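You operate a simulated robot arm through the tools that you are given. There is no shell and no other tool.

Carry out the task below with a simulated robot arm. There is one attempt and no reset: what you move stays moved.

Task
Crank 20 cm of grey sheet out to the stop and clamp it.
Fine: lock the stop before cranking; latch the clamp bar.

Only the result counts: the job must be done as asked and must still hold three seconds after the hand-in. Knocking over, shifting, dropping, spilling or breaking anything else fails it. Flat cloth is picked up by pressing the open fingertips on it (5 to 10 N) and closing them slowly along it; thin cloth reads only 2 to 8 mm in the jaws.

Robot
A 6-joint arm with a two-finger gripper, fixed in place. Base frame: the origin is on the floor under the middle of its stand, x ahead of it, y to its left, z up. Lengths are in m, angles in degrees, forces in N, time in s.
It reaches about 1.572 m from its shoulder. Its first joint turns from -166.0 to 166.0 degrees. Payload 2.45 kg.
The TCP is the grasp point between the finger pads, 0.02 m short of the fingertips. In the tool frame z runs along the fingers and y along their closing line. The gripper opens to 0.14 m; its body begins 0.168 m behind the TCP.
Orientation is that of the tool frame in the base frame, as a unit quaternion [w, x, y, z]. With the fingers straight down and closing along the base's y, the tool's x points along the base's -x, its y along +y and its z along -z.

Tools
- The arm moves only by the tool nudge_tool. Its argument "steps" is a list of rows, each an object of numbers (a shift or turn left out is 0, a gripper value left out holds the last): "tx", "ty", "tz": the shift along the tool's x, y, z in units of 300 mm (1.0 is 300 mm); "ax", "ay", "az": the turn, a rotation vector about the tool's x, y, z in units of 60 degrees (1.0 is 60 degrees); "claw": the gripper command, from -1 (shut) to 1 (fully open), values between in proportion. In form: [{"tx": .., "ty": .., "tz": .., "ax": .., "ay": .., "az": .., "claw": ..}, ...]. A call has 1 to 20 rows; each row is the pose to reach, as a shift and turn from the pose commanded when the call began, along the tool's axes at that moment. A call with a number of a shift or a turn outside -1 to 1 is refused whole. Rows are played at 5 a second. More than 0.05 m and 8.6 degrees between two rows, or a gripper value outside its range, and nothing of the call is played. A pose out of reach is approached as far as the arm can. The call stops where the force on the tool passes 90 N (or 10 N more than at its start, if that is more) or the arm is blocked; 0.2 s more then pass. Each finger travels about 0.045 m/s and halts on what it meets, pressing with about 27 N; the grip force reading is that of the motor and also rises with nothing between the fingers. The clock runs only during rows and for 0.2 s after the last one: add rows that repeat a pose to give the fingers time. It gives the time, the measured TCP pose, the force on the tool (base axes), the opening and the grip force at its end, in the units of the frame above (readings bear some noise), with the torque about the TCP (base axes, N m) and any sound that the robot's microphone picked up.
- Cameras (640 x 400 px; columns grow to the right, rows downward): "scene" is fixed at [0.0501, 0.4988, 1.5504]; the picture's right is [-0.20, -0.98, 0.00], its down [-0.51, 0.10, -0.85] and it looks along [0.84, -0.17, -0.52] (base axes); focal length 349 px, centre (320, 200). "wrist" rides on the gripper at [0.078, 0.011, -0.209] in the tool frame; the picture's right is [-0.14, 0.99, 0.00], its down [-0.92, -0.13, -0.37] and it looks along [-0.36, -0.05, 0.93] (tool axes); focal length 280 px, centre (320, 200). There is no depth. A picture from a camera that has moved, and an enlarged one, comes with that camera's place and axes in the base frame and with its lens.
- camera(camera): a new picture of that camera. The clock stands still meanwhile.
- close_up(camera, box): a new picture of the part [left, top, right, bottom] of that camera's present view, enlarged. The clock stands still meanwhile.
- hand_in(): hands the job in; it is judged then, once.

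Places have to be worked out from the pictures, the camera data and where the tool is seen. Open the gripper and draw the arm clear of the work before you hand the job in, unless the task says otherwise.

The tools are called after "Emit:" as name(argument=value, ...) on one line, values as JSON. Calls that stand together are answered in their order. nudge_tool: Moves the arm, as the interface text tells. Its arguments: {"type":"object","properties":{"steps":{"type":"array","items":{"type":"object","properties":{"tx":{"type":"number"},"ty":{"type":"number"},"tz":{"type":"number"},"ax":{"type":"number"},"ay":{"type":"number"},"az":{"type":"number"},"claw":{"type":"number"}}}}},"required":["steps"]} The other tools are called the same way: camera (camera) takes a picture; close_up (camera, box) takes an enlarged picture of a part of a camera's view; hand_in () hands the job in.

At the start:

```text
time_s: 0.0
position: [0.6401, 0.1581, 1.1897]
tool_rot: [-0.001, 0.0, 1.0, 0.0]
contact_force: [-0.2, 0.5, -0.3]
ft_torque: [0.0, 0.04, 0.0]
gripper_width: 0.1398
grasp_force: 0.2
```

scene: 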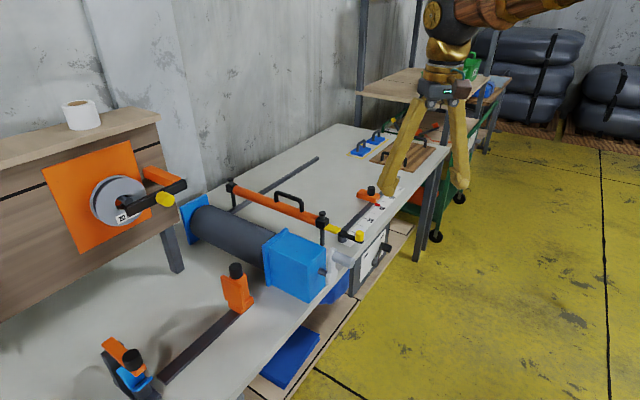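
wrist: 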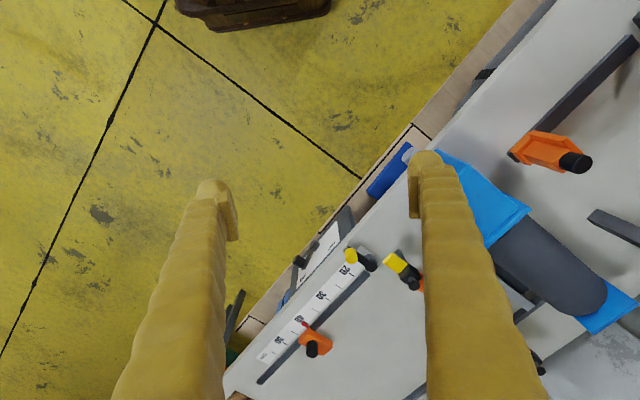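

I begin with enlarged views of the scene to understand the machine before moving anything.

Emit:
close_up(camera="scene", box=[160, 140, 420, 310])

Emit:
close_up(camera="scene", box=[300, 170, 420, 290])

Emit:
close_up(camera="scene", box=[30, 130, 210, 260])

Emit:
close_up(camera="scene", box=[60, 250, 320, 400])

Emit:
close_up(camera="scene", box=[330, 90, 460, 210])

Emit:
close_up(camera="wrist", box=[220, 130, 640, 400])

```text
2.35 times, centred on (290, 225) of scene
camera zoom: at [0.0501, 0.4988, 1.5504], right [-0.2, -0.98, 0.0], down [-0.51, 0.1, -0.85], along [0.84, -0.17, -0.52], focal length 821 px, centre (391, 141)
```

zoom: 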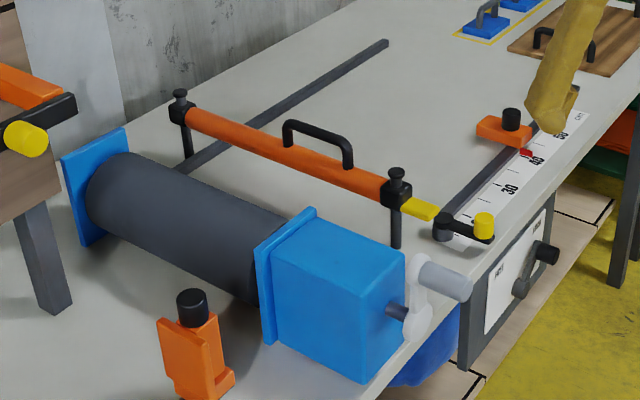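

```text
3.33 times, centred on (360, 230) of scene
camera zoom: at [0.0501, 0.4988, 1.5504], right [-0.2, -0.98, 0.0], down [-0.51, 0.1, -0.85], along [0.84, -0.17, -0.52], focal length 1162 px, centre (187, 100)
```

zoom: 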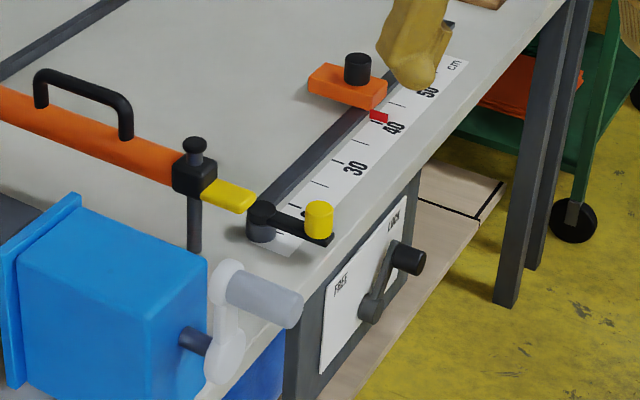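

```text
3.08 times, centred on (120, 195) of scene
camera zoom: at [0.0501, 0.4988, 1.5504], right [-0.2, -0.98, 0.0], down [-0.51, 0.1, -0.85], along [0.84, -0.17, -0.52], focal length 1073 px, centre (935, 215)
```

zoom: 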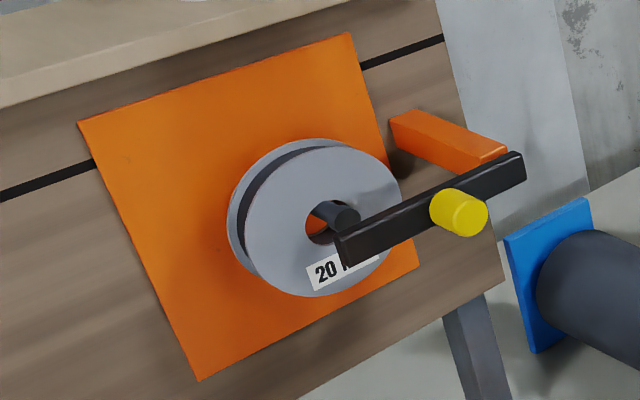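

```text
2.46 times, centred on (190, 325) of scene
camera zoom: at [0.0501, 0.4988, 1.5504], right [-0.2, -0.98, 0.0], down [-0.51, 0.1, -0.85], along [0.84, -0.17, -0.52], focal length 858 px, centre (640, -108)
```

zoom: 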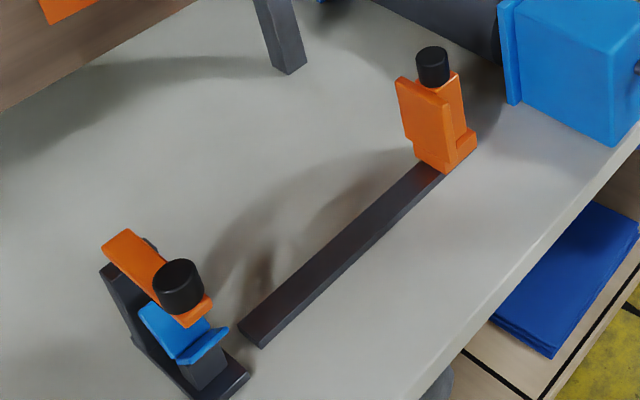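

```text
3.33 times, centred on (395, 150) of scene
camera zoom: at [0.0501, 0.4988, 1.5504], right [-0.2, -0.98, 0.0], down [-0.51, 0.1, -0.85], along [0.84, -0.17, -0.52], focal length 1162 px, centre (70, 367)
```

zoom: 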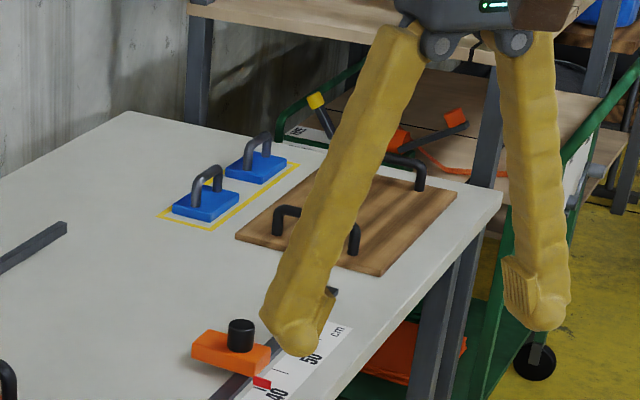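

```text
1.48 times, centred on (430, 265) of wrist
camera zoom: at [0.5612, 0.1674, 1.3986], right [0.14, 0.99, 0.0], down [0.92, -0.13, 0.37], along [0.36, -0.05, -0.93], focal length 415 px, centre (157, 104)
```

zoom: 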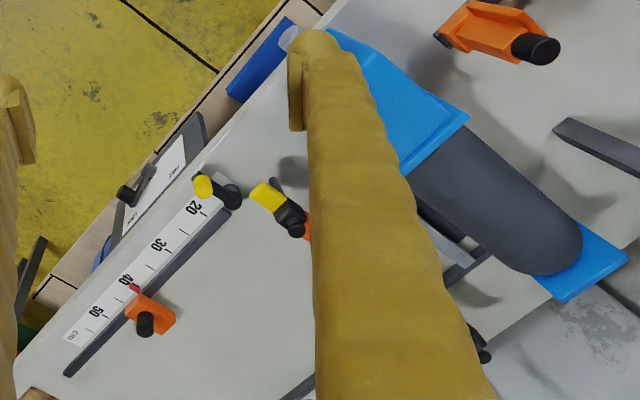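

The stop's red pointer sits near 40 cm on a ruler at table height z≈0.84, near (1.11, 0.055). The machine is turned about 45°. I rotate the gripper 45° and move to see the machine from its front side.

Emit:
nudge_tool(steps=[{"tx": 0.01, "ty": -0.065, "tz": -0.02, "az": -0.094}, {"tx": 0.02, "ty": -0.13, "tz": -0.04, "az": -0.1875}, {"tx": 0.03, "ty": -0.195, "tz": -0.06, "az": -0.281}, {"tx": 0.04, "ty": -0.26, "tz": -0.08, "az": -0.375}, {"tx": 0.05, "ty": -0.325, "tz": -0.1, "az": -0.469}, {"tx": 0.06, "ty": -0.39, "tz": -0.12, "az": -0.5625}, {"tx": 0.06, "ty": -0.455, "tz": -0.14, "az": -0.656}, {"tx": 0.06, "ty": -0.52, "tz": -0.16, "az": -0.75}, {"tx": 0.06, "ty": -0.52, "tz": -0.16, "az": -0.75}])

Emit:
camera(camera="wrist")

```text
time_s: 2.0
position: [0.6219, 0.0016, 1.2392]
tool_rot: [0.0, -0.383, 0.924, 0.0]
contact_force: [-0.2, -0.4, -0.1]
ft_torque: [0.0, -0.02, 0.04]
gripper_width: 0.1401
grasp_force: 0.1
```

```text
taken
camera wrist: at [0.5579, -0.0483, 1.4476], right [-0.6, 0.8, 0.0], down [0.74, 0.56, 0.37], along [0.29, 0.22, -0.93], focal length 280 px, centre (320, 200)
```

wrist: 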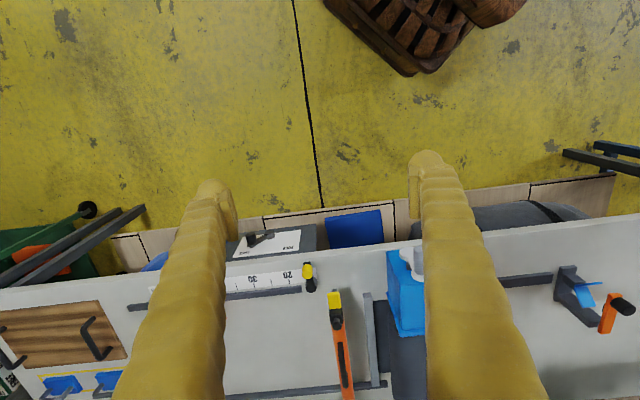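

The view confirms the table's front edge runs at 45° (about V=0.735 along the (0.707,0.707) direction). I tilt the tool about 45° towards the machine to look at its front face.

Emit:
nudge_tool(steps=[{"tx": 0.017, "ty": -0.025, "tz": 0.08, "ay": -0.094}, {"tx": 0.034, "ty": -0.05, "tz": 0.16, "ay": -0.1875}, {"tx": 0.051, "ty": -0.075, "tz": 0.24, "ay": -0.281}, {"tx": 0.068, "ty": -0.1, "tz": 0.32, "ay": -0.375}, {"tx": 0.085, "ty": -0.125, "tz": 0.4, "ay": -0.469}, {"tx": 0.102, "ty": -0.15, "tz": 0.48, "ay": -0.5625}, {"tx": 0.12, "ty": -0.18, "tz": 0.56, "ay": -0.656}, {"tx": 0.137, "ty": -0.203, "tz": 0.633, "ay": -0.75}, {"tx": 0.137, "ty": -0.203, "tz": 0.633, "ay": -0.75}])

Emit:
camera(camera="wrist")

Emit:
camera(camera="scene")

```text
time_s: 4.0
position: [0.6358, -0.07, 1.0486]
tool_rot: [0.354, -0.353, 0.854, 0.147]
contact_force: [-0.2, 0.2, -0.2]
ft_torque: [-0.03, 0.0, -0.02]
gripper_width: 0.1401
grasp_force: 0.1
```

```text
taken
camera wrist: at [0.484, -0.2082, 1.1402], right [-0.63, 0.77, 0.1], down [0.37, 0.19, 0.91], along [0.68, 0.61, -0.4], focal length 280 px, centre (320, 200)
```

wrist: 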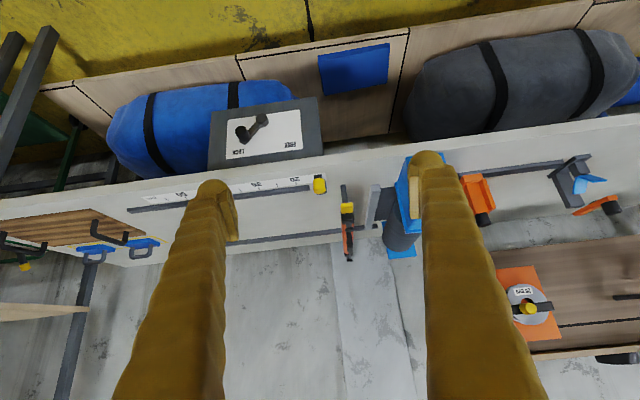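

```text
taken
```

scene: 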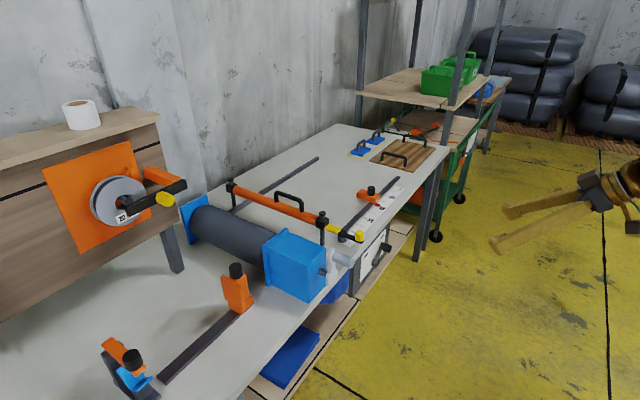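

The machine's front is now in view (upside down). I enlarge the key parts: the FREE/LOCK lever, stop rail, clamp latch and crank.

Emit:
close_up(camera="wrist", box=[200, 85, 360, 205])

Emit:
close_up(camera="wrist", box=[300, 150, 460, 270])

Emit:
close_up(camera="scene", box=[300, 160, 440, 280])

Emit:
close_up(camera="scene", box=[180, 150, 380, 300])

```text
3.33 times, centred on (280, 145) of wrist
camera zoom: at [0.484, -0.2082, 1.1402], right [-0.63, 0.77, 0.1], down [0.37, 0.19, 0.91], along [0.68, 0.61, -0.4], focal length 935 px, centre (453, 383)
```

zoom: 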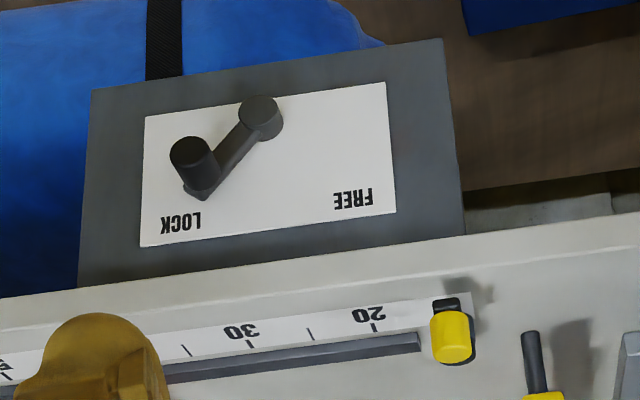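

```text
3.33 times, centred on (380, 210) of wrist
camera zoom: at [0.484, -0.2082, 1.1402], right [-0.63, 0.77, 0.1], down [0.37, 0.19, 0.91], along [0.68, 0.61, -0.4], focal length 935 px, centre (120, 167)
```

zoom: 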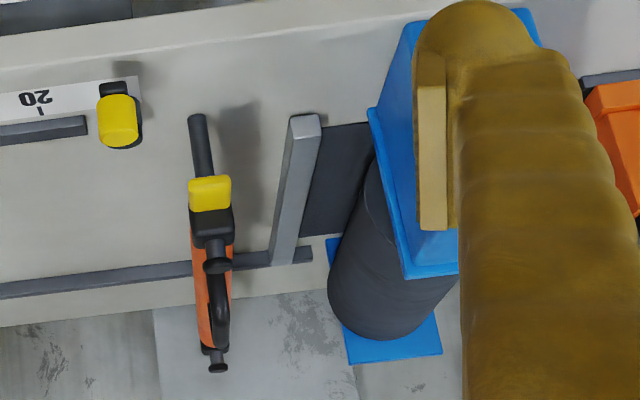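

```text
3.33 times, centred on (370, 220) of scene
camera zoom: at [0.0501, 0.4988, 1.5504], right [-0.2, -0.98, 0.0], down [-0.51, 0.1, -0.85], along [0.84, -0.17, -0.52], focal length 1162 px, centre (153, 133)
```

zoom: 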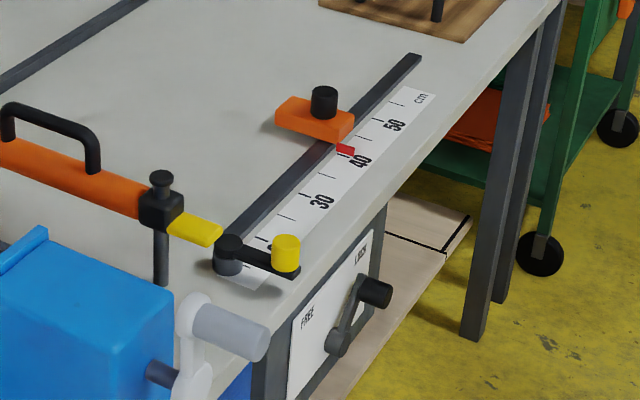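

```text
2.67 times, centred on (280, 225) of scene
camera zoom: at [0.0501, 0.4988, 1.5504], right [-0.2, -0.98, 0.0], down [-0.51, 0.1, -0.85], along [0.84, -0.17, -0.52], focal length 930 px, centre (427, 133)
```

zoom: 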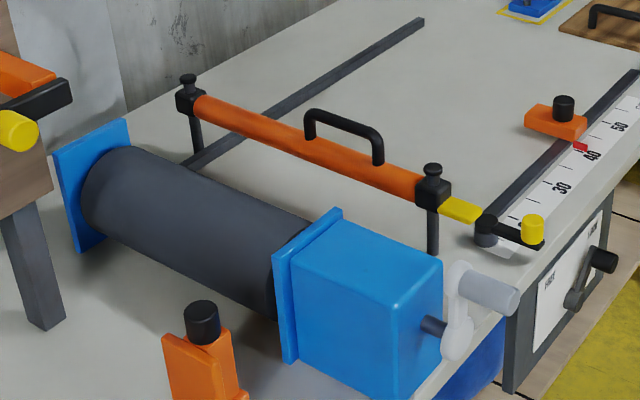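

The stop lever reads LOCK with the stop at about 41 cm. So I must free it, slide the stop to 20, re-lock, crank, lower the clamp bar and swing the yellow latch over. I shift along the machine to see the crank and the sheet's leading batten.

Emit:
nudge_tool(steps=[{"ty": 0.12}, {"ty": 0.24}, {"ty": 0.36}, {"ty": 0.48}, {"ty": 0.6}, {"ty": 0.6}])

Emit:
camera(camera="wrist")

```text
time_s: 5.4
position: [0.5081, 0.0558, 1.0484]
tool_rot: [0.354, -0.353, 0.853, 0.147]
contact_force: [0.1, -0.5, -0.5]
ft_torque: [0.01, 0.05, 0.01]
gripper_width: 0.1401
grasp_force: 0.1
```

```text
taken
camera wrist: at [0.3554, -0.0812, 1.1403], right [-0.63, 0.77, 0.1], down [0.37, 0.19, 0.91], along [0.68, 0.61, -0.4], focal length 280 px, centre (320, 200)
```

wrist: 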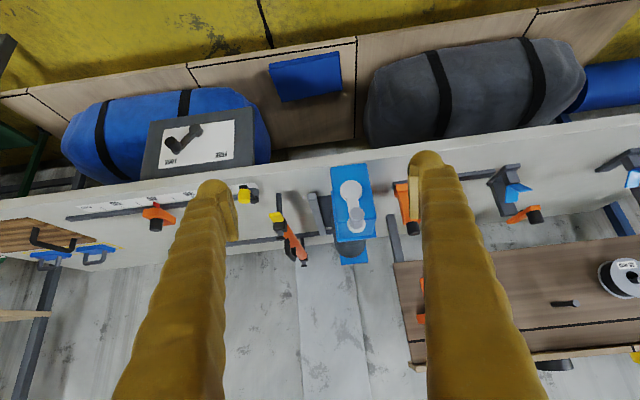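

Emit:
close_up(camera="wrist", box=[250, 140, 410, 270])

Emit:
close_up(camera="wrist", box=[60, 100, 260, 240])

```text
3.08 times, centred on (330, 205) of wrist
camera zoom: at [0.3554, -0.0812, 1.1403], right [-0.63, 0.77, 0.1], down [0.37, 0.19, 0.91], along [0.68, 0.61, -0.4], focal length 863 px, centre (289, 185)
```

zoom: 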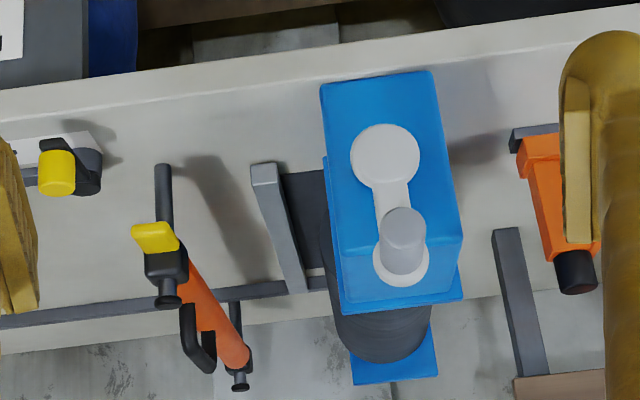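

```text
2.86 times, centred on (160, 170) of wrist
camera zoom: at [0.3554, -0.0812, 1.1403], right [-0.63, 0.77, 0.1], down [0.37, 0.19, 0.91], along [0.68, 0.61, -0.4], focal length 801 px, centre (777, 286)
```

zoom: 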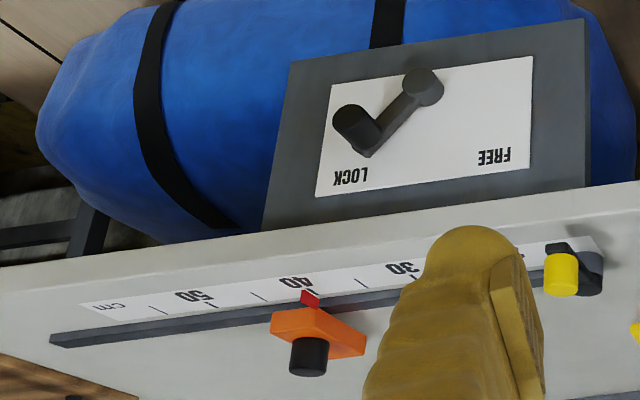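

Crank hub is at about U=0.27, V=0.74, z=0.88 with the handle 8 cm above it; the LOCK knob tip is near U=0.697, V=0.743, z=0.68 (U along the feed, V across). I level the tool toward the machine and move in front of the lever panel, keeping clear.

Emit:
nudge_tool(steps=[{"tx": 0.0393, "ty": -0.107, "tz": 0.0654, "ay": -0.083, "claw": 0.0}, {"tx": 0.0786, "ty": -0.215, "tz": 0.131, "ay": -0.167}, {"tx": 0.118, "ty": -0.322, "tz": 0.196, "ay": -0.25}, {"tx": 0.157, "ty": -0.43, "tz": 0.262, "ay": -0.333}, {"tx": 0.196, "ty": -0.537, "tz": 0.327, "ay": -0.417}, {"tx": 0.236, "ty": -0.645, "tz": 0.393, "ay": -0.5}, {"tx": 0.275, "ty": -0.752, "tz": 0.458, "ay": -0.583}, {"tx": 0.314, "ty": -0.86, "tz": 0.524, "ay": -0.667}, {"tx": 0.3536, "ty": -0.967, "tz": 0.589, "ay": -0.75, "claw": -0.1}, {"tx": 0.3536, "ty": -0.967, "tz": 0.589, "ay": -0.75, "claw": -0.1}])

Emit:
camera(camera="wrist")

Emit:
camera(camera="scene")

```text
time_s: 7.6
position: [0.7678, -0.1244, 0.8668]
tool_rot: [0.648, -0.269, 0.656, 0.278]
contact_force: [0.2, 0.2, 0.4]
ft_torque: [-0.02, 0.03, -0.01]
gripper_width: 0.063
grasp_force: 0.1
out of reach, approached as far as the arm can: row 2, 3, 7, 8, 9, 10
```

```text
taken
camera wrist: at [0.6109, -0.2673, 0.7889], right [-0.7, 0.69, 0.15], down [-0.15, -0.36, 0.92], along [0.69, 0.63, 0.36], focal length 280 px, centre (320, 200)
```

wrist: 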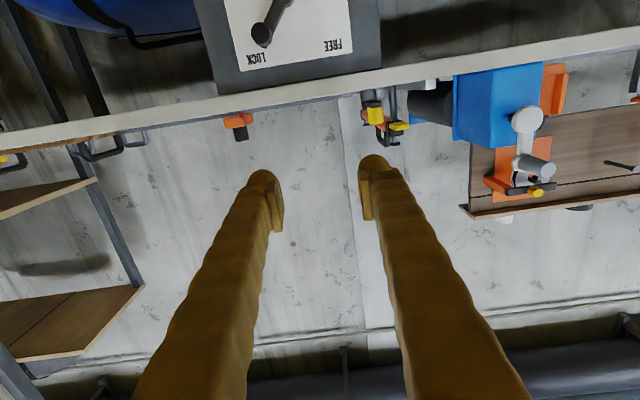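

```text
taken
```

scene: 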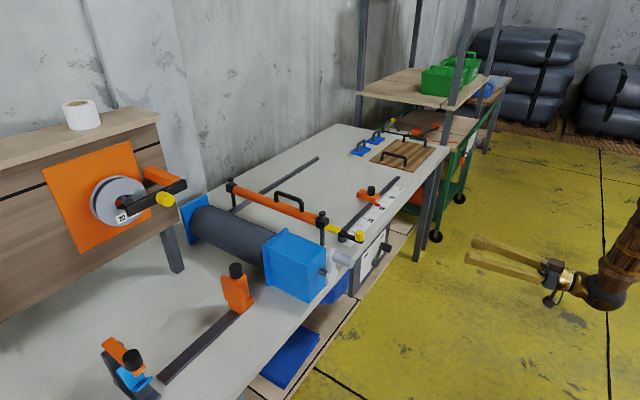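

The arm could not quite fold to that pose (it is close to the base), but moving outward should be within reach. I move to a point about 8 cm in front of the lever knob and check.

Emit:
nudge_tool(steps=[{"tx": 0.09, "ty": -0.05, "tz": 0.12}, {"tx": 0.18, "ty": -0.1, "tz": 0.23}, {"tx": 0.27, "ty": -0.15, "tz": 0.35}, {"tx": 0.36, "ty": -0.2, "tz": 0.46}, {"tx": 0.45, "ty": -0.25, "tz": 0.58}, {"tx": 0.527, "ty": -0.29, "tz": 0.67}, {"tx": 0.527, "ty": -0.29, "tz": 0.67}])

Emit:
camera(camera="wrist")

Emit:
camera(camera="scene")

```text
time_s: 9.2
position: [0.9703, -0.0446, 0.7081]
tool_rot: [0.653, -0.271, 0.653, 0.271]
contact_force: [0.6, 0.3, -0.2]
ft_torque: [0.02, 0.01, 0.03]
gripper_width: 0.0629
grasp_force: 0.0
out of reach, approached as far as the arm can: row 1, 2, 3
```

```text
taken
camera wrist: at [0.8138, -0.1865, 0.6302], right [-0.7, 0.7, 0.14], down [-0.17, -0.35, 0.92], along [0.69, 0.62, 0.36], focal length 280 px, centre (320, 200)
```

wrist: 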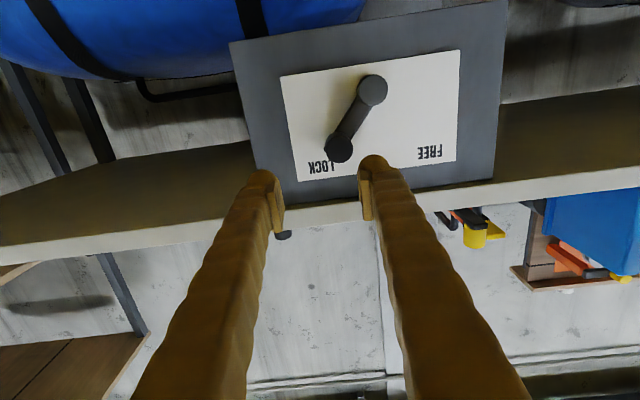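

```text
taken
```

scene: 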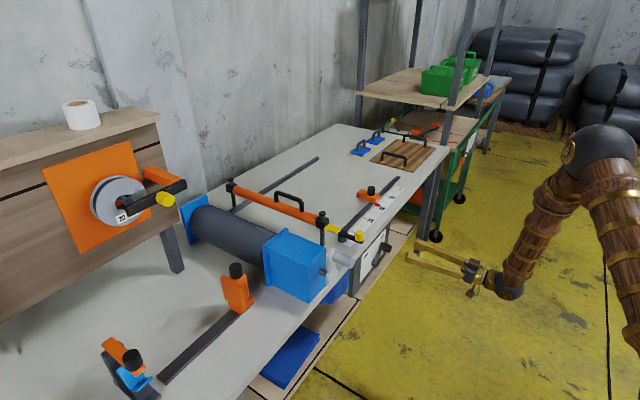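

Measured pose is U=0.718, V=0.655, z=0.708; the picture puts the knob at U≈0.697, z≈0.688. I centre the open fingers on it and advance so the tips straddle the knob.

Emit:
nudge_tool(steps=[{"tx": 0.067, "ty": 0.07, "tz": 0.0}, {"tx": 0.067, "ty": 0.07, "tz": 0.1}, {"tx": 0.067, "ty": 0.07, "tz": 0.2}, {"tx": 0.067, "ty": 0.07, "tz": 0.29}, {"tx": 0.067, "ty": 0.07, "tz": 0.29}])

Emit:
camera(camera="wrist")

Emit:
close_up(camera="scene", box=[320, 200, 440, 290])

```text
time_s: 10.4
position: [1.0171, 0.033, 0.6865]
tool_rot: [0.654, -0.27, 0.653, 0.27]
contact_force: [0.3, -0.7, 0.0]
ft_torque: [-0.01, 0.0, 0.0]
gripper_width: 0.063
grasp_force: 0.1
out of reach, approached as far as the arm can: row 1
```

```text
taken
camera wrist: at [0.8613, -0.1086, 0.6084], right [-0.7, 0.7, 0.14], down [-0.17, -0.35, 0.92], along [0.69, 0.62, 0.36], focal length 280 px, centre (320, 200)
```

wrist: 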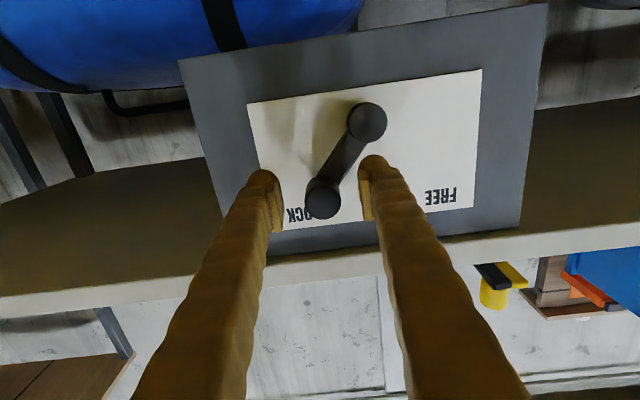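

```text
4.44 times, centred on (380, 245) of scene
camera zoom: at [0.0501, 0.4988, 1.5504], right [-0.2, -0.98, 0.0], down [-0.51, 0.1, -0.85], along [0.84, -0.17, -0.52], focal length 1550 px, centre (53, 0)
```

zoom: 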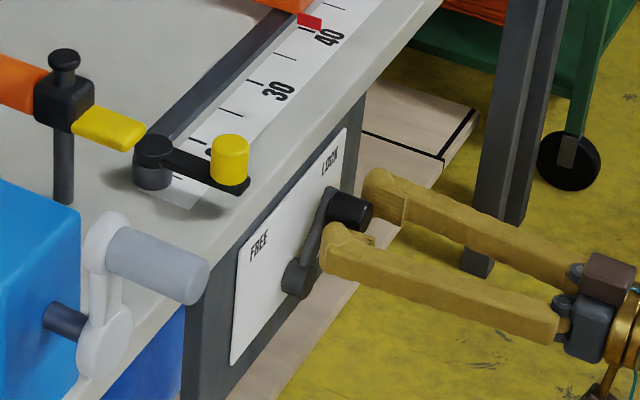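

The fingers straddle the knob, but only by its tip. I advance 1.5 cm more, watching for contact, and look again.

Emit:
nudge_tool(steps=[{"tz": 0.025}, {"tz": 0.05}, {"tz": 0.05}])

Emit:
close_up(camera="scene", box=[350, 210, 430, 270])

Emit:
close_up(camera="wrist", box=[230, 70, 430, 270])

```text
time_s: 11.2
position: [1.0269, 0.0446, 0.6888]
tool_rot: [0.653, -0.271, 0.653, 0.271]
contact_force: [-0.1, 0.0, -0.4]
ft_torque: [0.0, -0.01, 0.03]
gripper_width: 0.0633
grasp_force: 0.0
```

```text
6.67 times, centred on (390, 240) of scene
camera zoom: at [0.0501, 0.4988, 1.5504], right [-0.2, -0.98, 0.0], down [-0.51, 0.1, -0.85], along [0.84, -0.17, -0.52], focal length 2325 px, centre (-147, -67)
```

zoom: 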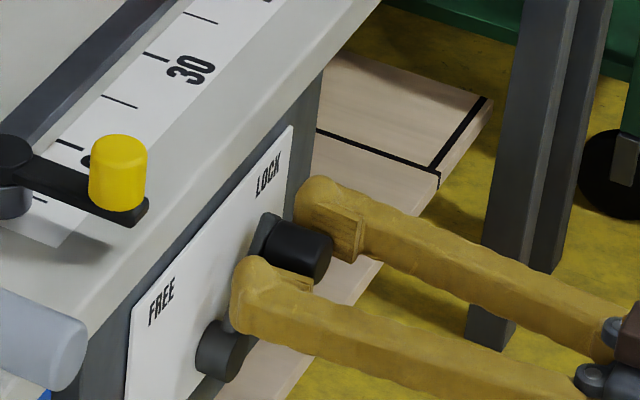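

```text
2.00 times, centred on (330, 170) of wrist
camera zoom: at [0.8712, -0.0985, 0.6093], right [-0.7, 0.7, 0.14], down [-0.17, -0.35, 0.92], along [0.69, 0.62, 0.36], focal length 561 px, centre (300, 260)
```

zoom: 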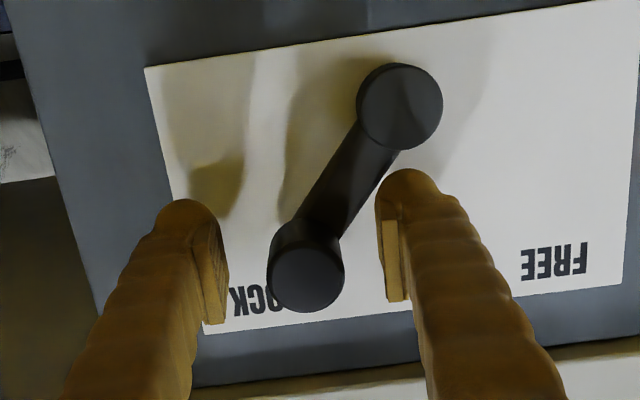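

The pads are on either side of the knob. I narrow the fingers to a loose cage and sweep it over the top along the arc toward FREE.

Emit:
nudge_tool(steps=[{"claw": -0.357}, {"claw": -0.357}, {"tx": -0.023, "ty": 0.047, "claw": -0.357}, {"tx": -0.04, "ty": 0.083}, {"tx": -0.051, "ty": 0.122}, {"tx": -0.054, "ty": 0.162}, {"tx": -0.051, "ty": 0.202}, {"tx": -0.04, "ty": 0.241}, {"tx": -0.023, "ty": 0.277}, {"tx": 0.0, "ty": 0.31}, {"tx": 0.022, "ty": 0.333}, {"tx": 0.022, "ty": 0.333}])

Emit:
close_up(camera="wrist", box=[200, 50, 460, 270])

Emit:
close_up(camera="scene", box=[330, 190, 430, 270])

```text
time_s: 13.8
position: [0.9829, 0.1089, 0.694]
tool_rot: [0.645, -0.266, 0.658, 0.284]
contact_force: [-12.3, -14.9, 12.3]
ft_torque: [-0.08, -0.51, -0.65]
gripper_width: 0.0464
grasp_force: 1.3
out of reach, approached as far as the arm can: row 7, 8, 9, 10, 11, 12
```

```text
1.82 times, centred on (330, 160) of wrist
camera zoom: at [0.8268, -0.0344, 0.6172], right [-0.71, 0.69, 0.17], down [-0.14, -0.37, 0.92], along [0.69, 0.62, 0.36], focal length 510 px, centre (302, 273)
```

zoom: 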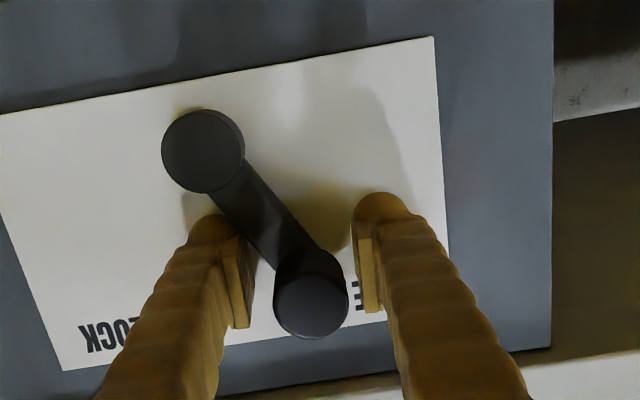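

```text
5.00 times, centred on (380, 230) of scene
camera zoom: at [0.0501, 0.4988, 1.5504], right [-0.2, -0.98, 0.0], down [-0.51, 0.1, -0.85], along [0.84, -0.17, -0.52], focal length 1744 px, centre (20, 50)
```

zoom: 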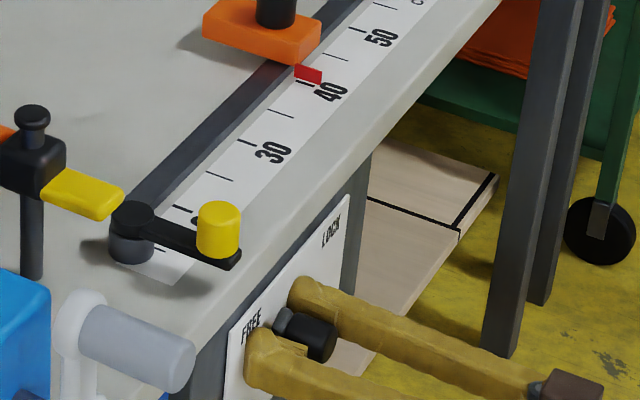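

The lever swung past centre toward FREE but the arm hit a reach limit (wrist) and its tips press the panel (~19 N). I back off 1.2 cm and pitch the tool 20° downward, which should free the wrist.

Emit:
nudge_tool(steps=[{"tz": -0.02, "ay": 0.0}, {"tz": -0.04, "ay": 0.083}, {"tz": -0.04, "ay": 0.167}, {"tz": -0.04, "ay": 0.25}, {"tz": -0.04, "ay": 0.333}, {"tz": -0.04, "ay": 0.333}])

Emit:
close_up(camera="wrist", box=[200, 50, 460, 270])

```text
time_s: 15.2
position: [0.9754, 0.1011, 0.6929]
tool_rot: [0.529, -0.314, 0.757, 0.22]
contact_force: [0.6, -0.1, -0.2]
ft_torque: [0.01, -0.05, 0.03]
gripper_width: 0.045
grasp_force: 0.1
out of reach, approached as far as the arm can: row 1, 2
```

```text
1.82 times, centred on (330, 160) of wrist
camera zoom: at [0.8088, -0.0513, 0.6913], right [-0.67, 0.73, 0.13], down [0.07, -0.11, 0.99], along [0.74, 0.67, 0.02], focal length 510 px, centre (302, 273)
```

zoom: 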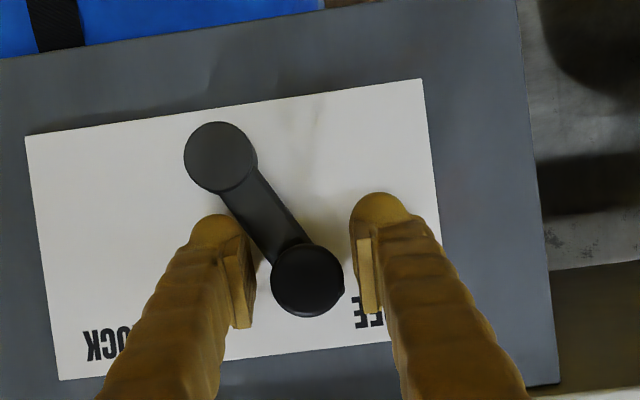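

Free of contact now; the lever stands about 28° past vertical and the FREE label is at about 40°. I push on along the arc a further 3 cm.

Emit:
nudge_tool(steps=[{"ty": 0.03, "tx": 0.008, "tz": 0.003}, {"ty": 0.06, "tx": 0.02, "tz": 0.007}, {"ty": 0.09, "tx": 0.035, "tz": 0.012}, {"ty": 0.11, "tx": 0.045, "tz": 0.015}, {"ty": 0.11, "tx": 0.045, "tz": 0.015}])

Emit:
close_up(camera="wrist", box=[200, 50, 460, 270])

```text
time_s: 16.2
position: [0.9566, 0.114, 0.6831]
tool_rot: [0.533, -0.31, 0.757, 0.217]
contact_force: [-6.7, -43.0, 13.1]
ft_torque: [-0.69, -0.55, -1.8]
gripper_width: 0.0659
grasp_force: 15.6
stopped in row 4: the force on the tool passed its limit at 93 N (the readings are from after the stop); the commanded pose is now the measured one
```

```text
1.82 times, centred on (330, 160) of wrist
camera zoom: at [0.7877, -0.0362, 0.6806], right [-0.66, 0.74, 0.13], down [0.06, -0.11, 0.99], along [0.75, 0.66, 0.03], focal length 510 px, centre (302, 273)
```

zoom: 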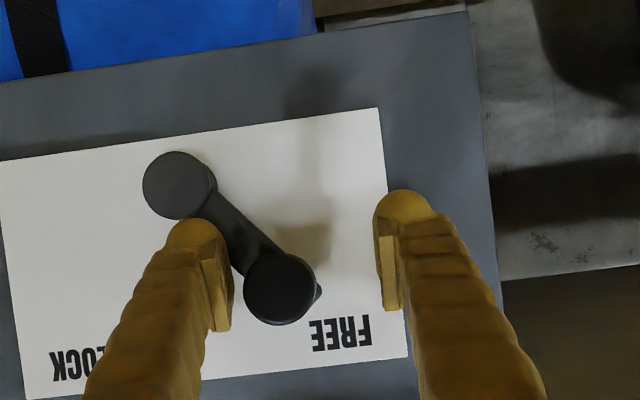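

The force limit (93 N) suggests the lever met its end stop, now about 36–40° on the FREE side. I back off slightly, raise 1 cm to be sure the finger isn't catching the pivot boss, and look.

Emit:
nudge_tool(steps=[{"ty": -0.03}, {"ty": -0.05, "tx": -0.03}, {"ty": -0.05, "tx": -0.04}, {"ty": -0.05, "tx": -0.04}])

Emit:
close_up(camera="wrist", box=[200, 50, 460, 270])

Emit:
close_up(camera="scene", box=[330, 190, 430, 270])

```text
time_s: 16.7
position: [0.9615, 0.1081, 0.6842]
tool_rot: [0.531, -0.309, 0.759, 0.217]
contact_force: [-5.4, -15.7, 8.3]
ft_torque: [-0.26, -0.27, -0.57]
gripper_width: 0.051
grasp_force: 4.0
stopped in row 2: the force on the tool passed its limit at 92 N (the readings are from after the stop); the commanded pose is now the measured one
```

```text
1.82 times, centred on (330, 160) of wrist
camera zoom: at [0.7934, -0.0428, 0.6819], right [-0.66, 0.74, 0.13], down [0.07, -0.11, 0.99], along [0.75, 0.66, 0.03], focal length 510 px, centre (302, 273)
```

zoom: 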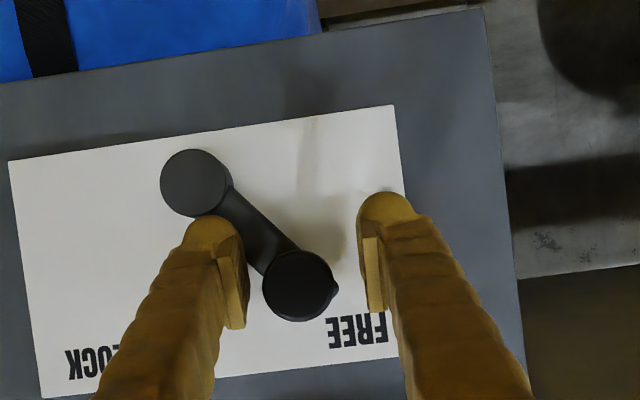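

```text
5.00 times, centred on (380, 230) of scene
camera zoom: at [0.0501, 0.4988, 1.5504], right [-0.2, -0.98, 0.0], down [-0.51, 0.1, -0.85], along [0.84, -0.17, -0.52], focal length 1744 px, centre (20, 50)
```

zoom: 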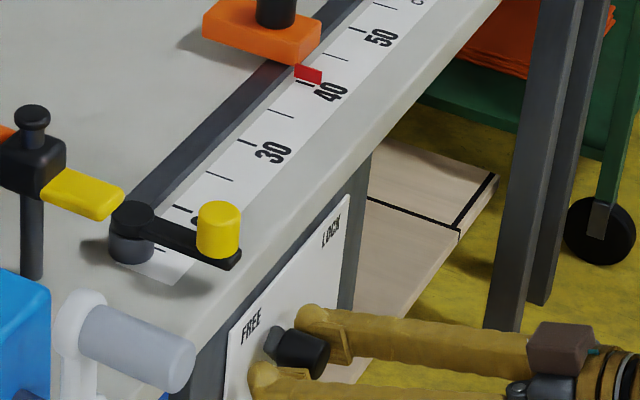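

There is still side load from the squeezed finger. I open the fingers and pull back 2 cm to release everything, then look at the lever's true angle.

Emit:
nudge_tool(steps=[{"claw": 0.143}, {"claw": 0.143, "tz": -0.03}, {"claw": 0.143, "tz": -0.1}, {"claw": 0.143, "tz": -0.2}, {"claw": 0.143, "tz": -0.3}, {"claw": 0.143, "tz": -0.3}])

Emit:
close_up(camera="wrist", box=[200, 50, 460, 270])

Emit:
close_up(camera="scene", box=[330, 190, 430, 270])

```text
time_s: 18.1
position: [0.8975, 0.0518, 0.7153]
tool_rot: [0.53, -0.311, 0.759, 0.218]
contact_force: [0.0, -0.3, 1.1]
ft_torque: [0.02, -0.01, 0.03]
gripper_width: 0.0801
grasp_force: 0.0
```

```text
1.82 times, centred on (330, 160) of wrist
camera zoom: at [0.7297, -0.1001, 0.713], right [-0.66, 0.74, 0.13], down [0.07, -0.11, 0.99], along [0.75, 0.66, 0.02], focal length 510 px, centre (302, 273)
```

zoom: 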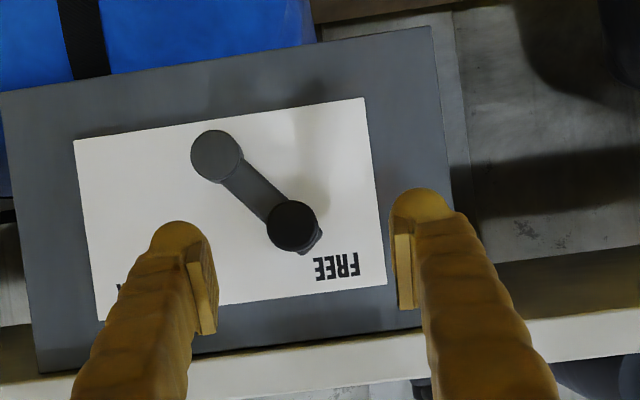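

```text
5.00 times, centred on (380, 230) of scene
camera zoom: at [0.0501, 0.4988, 1.5504], right [-0.2, -0.98, 0.0], down [-0.51, 0.1, -0.85], along [0.84, -0.17, -0.52], focal length 1744 px, centre (20, 50)
```

zoom: 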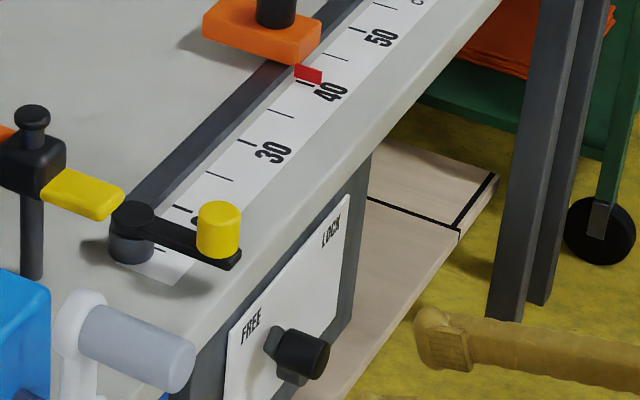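

The lever now sits at FREE (about 41°, mirror of LOCK). I retreat, rise and turn the tool vertical again to go over the stop's knob.

Emit:
nudge_tool(steps=[{"tx": -0.11, "tz": -0.1}, {"tx": -0.22, "tz": -0.2}, {"tx": -0.33, "tz": -0.3}, {"tx": -0.44, "tz": -0.4}, {"tx": -0.55, "tz": -0.5}, {"tx": -0.66, "tz": -0.59}, {"tx": -0.7, "ty": -0.04, "tz": -0.55, "ay": 0.117}, {"tx": -0.73, "ty": -0.08, "tz": -0.51, "ay": 0.233}, {"tx": -0.76, "ty": -0.12, "tz": -0.47, "ay": 0.35}, {"tx": -0.79, "ty": -0.16, "tz": -0.43, "ay": 0.467}, {"tx": -0.82, "ty": -0.2, "tz": -0.39, "ay": 0.583}, {"tx": -0.85, "ty": -0.24, "tz": -0.35, "ay": 0.7}, {"tx": -0.88, "ty": -0.28, "tz": -0.31, "ay": 0.817}, {"tx": -0.91, "ty": -0.32, "tz": -0.27, "ay": 0.933}, {"tx": -0.94, "ty": -0.36, "tz": -0.22, "ay": 1.0}, {"tx": -0.966, "ty": -0.4, "tz": -0.174, "ay": 1.0}, {"tx": -0.966, "ty": -0.4, "tz": -0.174, "ay": 1.0}])

```text
time_s: 21.7
position: [1.0209, -0.0014, 1.0034]
tool_rot: [0.079, -0.377, 0.922, 0.034]
contact_force: [0.2, 0.1, 0.2]
ft_torque: [0.01, 0.0, 0.01]
gripper_width: 0.08
grasp_force: 0.1
```

Nearly vertical; I finish the last 10° and move toward a point just short of the stop's knob to view it from above.

Emit:
nudge_tool(steps=[{"tx": -0.1, "ty": -0.065, "tz": 0.018, "ay": 0.08}, {"tx": -0.2, "ty": -0.13, "tz": 0.035, "ay": 0.167}, {"tx": -0.3, "ty": -0.195, "tz": 0.053, "ay": 0.167}, {"tx": -0.394, "ty": -0.257, "tz": 0.07, "ay": 0.167}, {"tx": -0.394, "ty": -0.257, "tz": 0.07, "ay": 0.167}])

Emit:
camera(camera="wrist")

Emit:
close_up(camera="scene", box=[320, 130, 440, 230])

```text
time_s: 22.9
position: [1.1615, 0.0269, 1.0024]
tool_rot: [-0.001, -0.378, 0.926, 0.0]
contact_force: [0.1, 0.2, -1.1]
ft_torque: [-0.05, 0.01, -0.04]
gripper_width: 0.0803
grasp_force: 0.0
```

```text
taken
camera wrist: at [1.0965, -0.0215, 1.2114], right [-0.6, 0.8, 0.0], down [0.75, 0.55, 0.37], along [0.29, 0.22, -0.93], focal length 280 px, centre (320, 200)
```

wrist: 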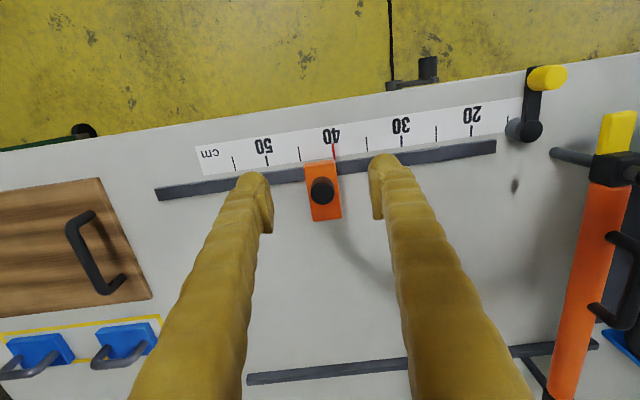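

```text
4.00 times, centred on (380, 180) of scene
camera zoom: at [0.0501, 0.4988, 1.5504], right [-0.2, -0.98, 0.0], down [-0.51, 0.1, -0.85], along [0.84, -0.17, -0.52], focal length 1395 px, centre (80, 280)
```

zoom: 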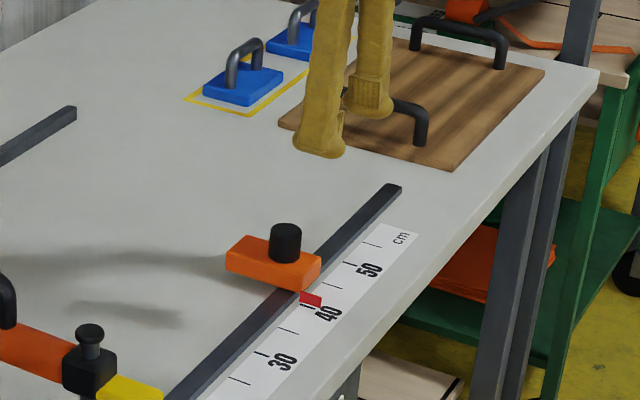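

Clear view: table top z≈0.80, knob centre U≈0.805, V≈0.880, pointer at 40.0 and the 20 mark about 0.20 m toward the latch. I move over the knob and descend around it.

Emit:
nudge_tool(steps=[{"tx": -0.07, "ty": -0.008, "tz": 0.05}, {"tx": -0.133, "ty": -0.008, "tz": 0.1}, {"tx": -0.133, "ty": -0.008, "tz": 0.22}, {"tx": -0.133, "ty": -0.008, "tz": 0.34}, {"tx": -0.133, "ty": -0.008, "tz": 0.42}, {"tx": -0.133, "ty": -0.008, "tz": 0.467}, {"tx": -0.133, "ty": -0.008, "tz": 0.467}])

Emit:
camera(camera="wrist")

Emit:
close_up(camera="scene", box=[340, 150, 420, 220])

```text
time_s: 24.5
position: [1.1923, 0.0555, 0.8623]
tool_rot: [-0.001, -0.379, 0.925, 0.0]
contact_force: [0.0, -0.2, 0.6]
ft_torque: [-0.03, 0.02, 0.01]
gripper_width: 0.0803
grasp_force: 0.2
```

```text
taken
camera wrist: at [1.128, 0.0055, 1.0712], right [-0.6, 0.8, 0.0], down [0.75, 0.55, 0.37], along [0.29, 0.22, -0.93], focal length 280 px, centre (320, 200)
```

wrist: 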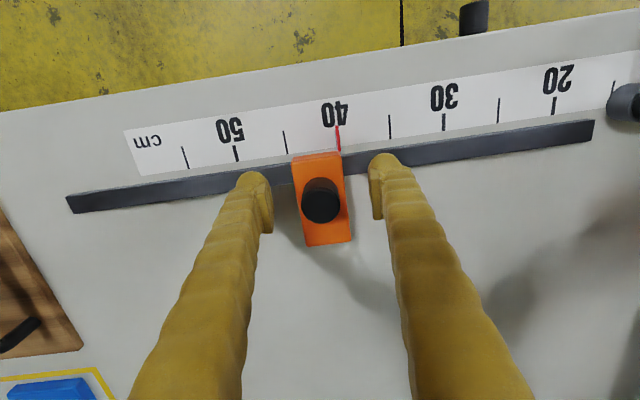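

```text
5.71 times, centred on (380, 185) of scene
camera zoom: at [0.0501, 0.4988, 1.5504], right [-0.2, -0.98, 0.0], down [-0.51, 0.1, -0.85], along [0.84, -0.17, -0.52], focal length 1993 px, centre (-23, 286)
```

zoom: 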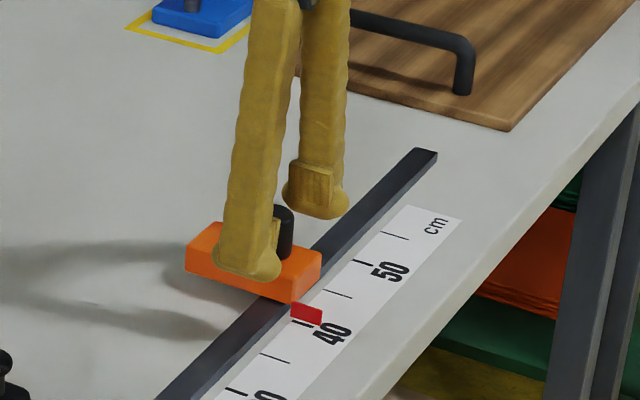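

Pointer is exactly at 40; fingers straddle the knob. I close on it.

Emit:
nudge_tool(steps=[{"claw": -0.4}, {"claw": -0.6}, {"claw": -1}, {"claw": -1}, {"claw": -1}, {"claw": -1}])

Emit:
close_up(camera="scene", box=[340, 150, 420, 220])

Emit:
camera(camera="wrist")

```text
time_s: 25.9
position: [1.1921, 0.0542, 0.8621]
tool_rot: [-0.001, -0.378, 0.926, 0.0]
contact_force: [3.1, -1.1, -0.6]
ft_torque: [-0.04, -0.02, -0.01]
gripper_width: 0.0308
grasp_force: 45.3
```

```text
5.71 times, centred on (380, 185) of scene
camera zoom: at [0.0501, 0.4988, 1.5504], right [-0.2, -0.98, 0.0], down [-0.51, 0.1, -0.85], along [0.84, -0.17, -0.52], focal length 1993 px, centre (-23, 286)
```

zoom: 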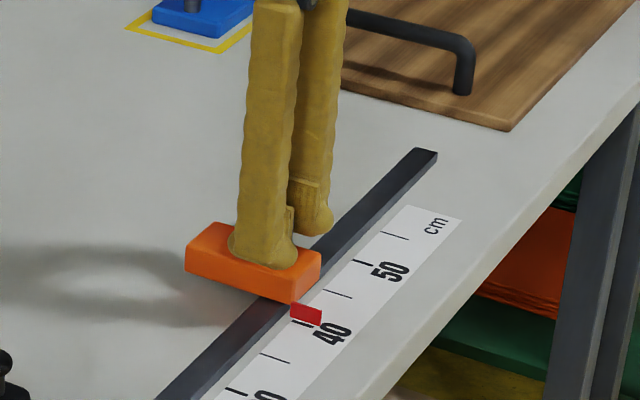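

```text
taken
camera wrist: at [1.128, 0.0054, 1.0714], right [-0.6, 0.8, 0.0], down [0.75, 0.55, 0.37], along [0.29, 0.22, -0.93], focal length 280 px, centre (320, 200)
```

wrist: 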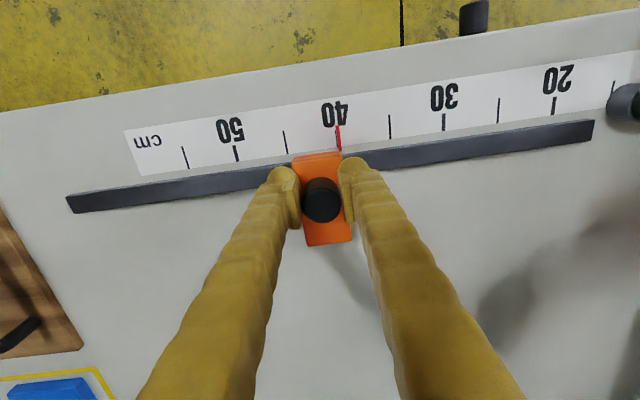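

The grip is firm (0.031 m). I slide it 0.20 m along the rail toward the 20 mark, stopping slightly short to check for load.

Emit:
nudge_tool(steps=[{"ty": 0.04}, {"ty": 0.1}, {"ty": 0.18}, {"ty": 0.28}, {"ty": 0.38}, {"ty": 0.48}, {"ty": 0.56}, {"ty": 0.62}, {"ty": 0.65}, {"ty": 0.65}])

Emit:
camera(camera="wrist")

Emit:
close_up(camera="scene", box=[310, 180, 410, 260])

```text
time_s: 28.1
position: [1.0532, 0.1933, 0.8629]
tool_rot: [-0.001, -0.379, 0.926, 0.0]
contact_force: [-21.7, -17.6, 1.2]
ft_torque: [-0.34, 0.45, -0.02]
gripper_width: 0.0308
grasp_force: 45.5
```

```text
taken
camera wrist: at [0.9897, 0.144, 1.0716], right [-0.6, 0.8, 0.0], down [0.75, 0.55, 0.37], along [0.29, 0.22, -0.93], focal length 280 px, centre (320, 200)
```

wrist: 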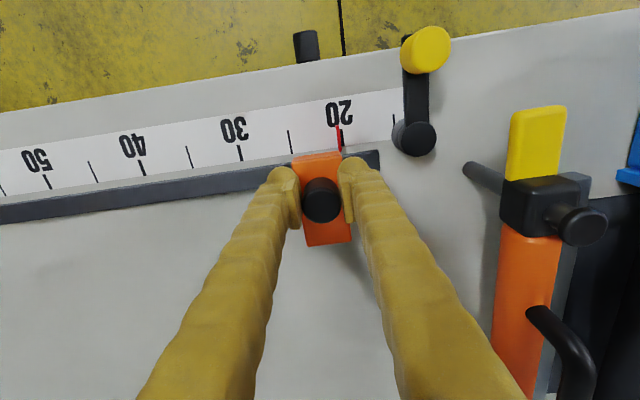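

```text
5.00 times, centred on (360, 220) of scene
camera zoom: at [0.0501, 0.4988, 1.5504], right [-0.2, -0.98, 0.0], down [-0.51, 0.1, -0.85], along [0.84, -0.17, -0.52], focal length 1744 px, centre (120, 100)
```

zoom: 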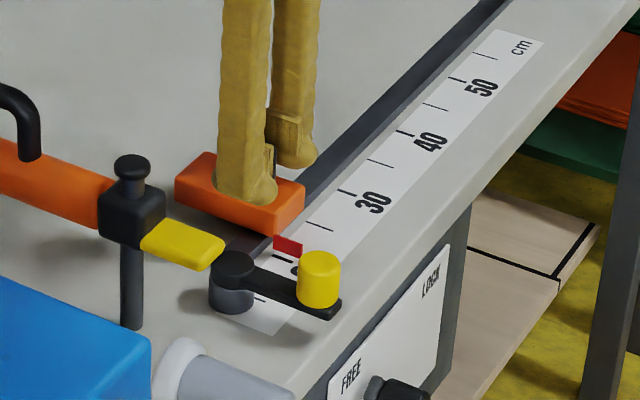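

The stop slid freely; the pointer is very near 20. I read it closely.

Emit:
close_up(camera="wrist", box=[280, 90, 420, 180])

Emit:
close_up(camera="scene", box=[350, 215, 390, 245])

```text
4.44 times, centred on (350, 135) of wrist
camera zoom: at [0.9897, 0.144, 1.0716], right [-0.6, 0.8, 0.0], down [0.75, 0.55, 0.37], along [0.29, 0.22, -0.93], focal length 1246 px, centre (187, 489)
```

zoom: 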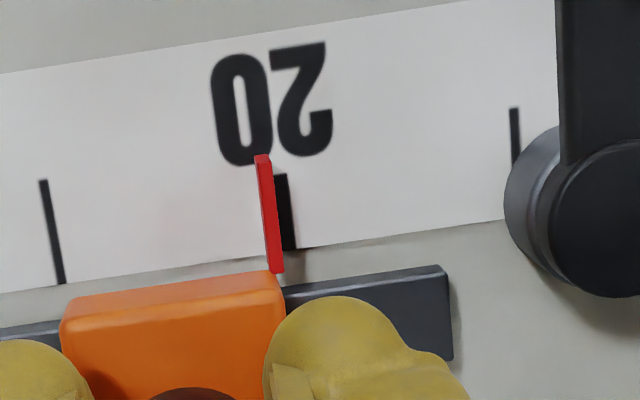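

```text
13.33 times, centred on (370, 230) of scene
camera zoom: at [0.0501, 0.4988, 1.5504], right [-0.2, -0.98, 0.0], down [-0.51, 0.1, -0.85], along [0.84, -0.17, -0.52], focal length 4650 px, centre (-347, -200)
```

zoom: 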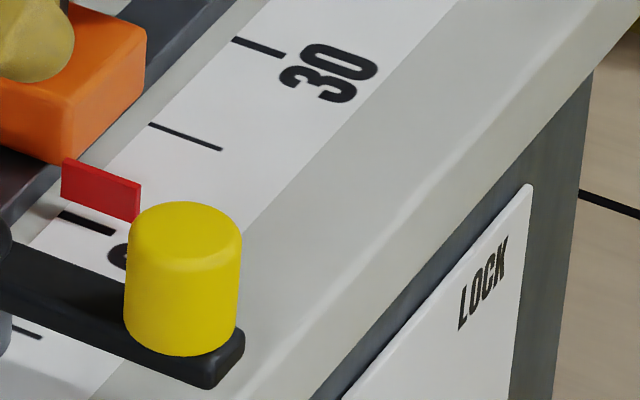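

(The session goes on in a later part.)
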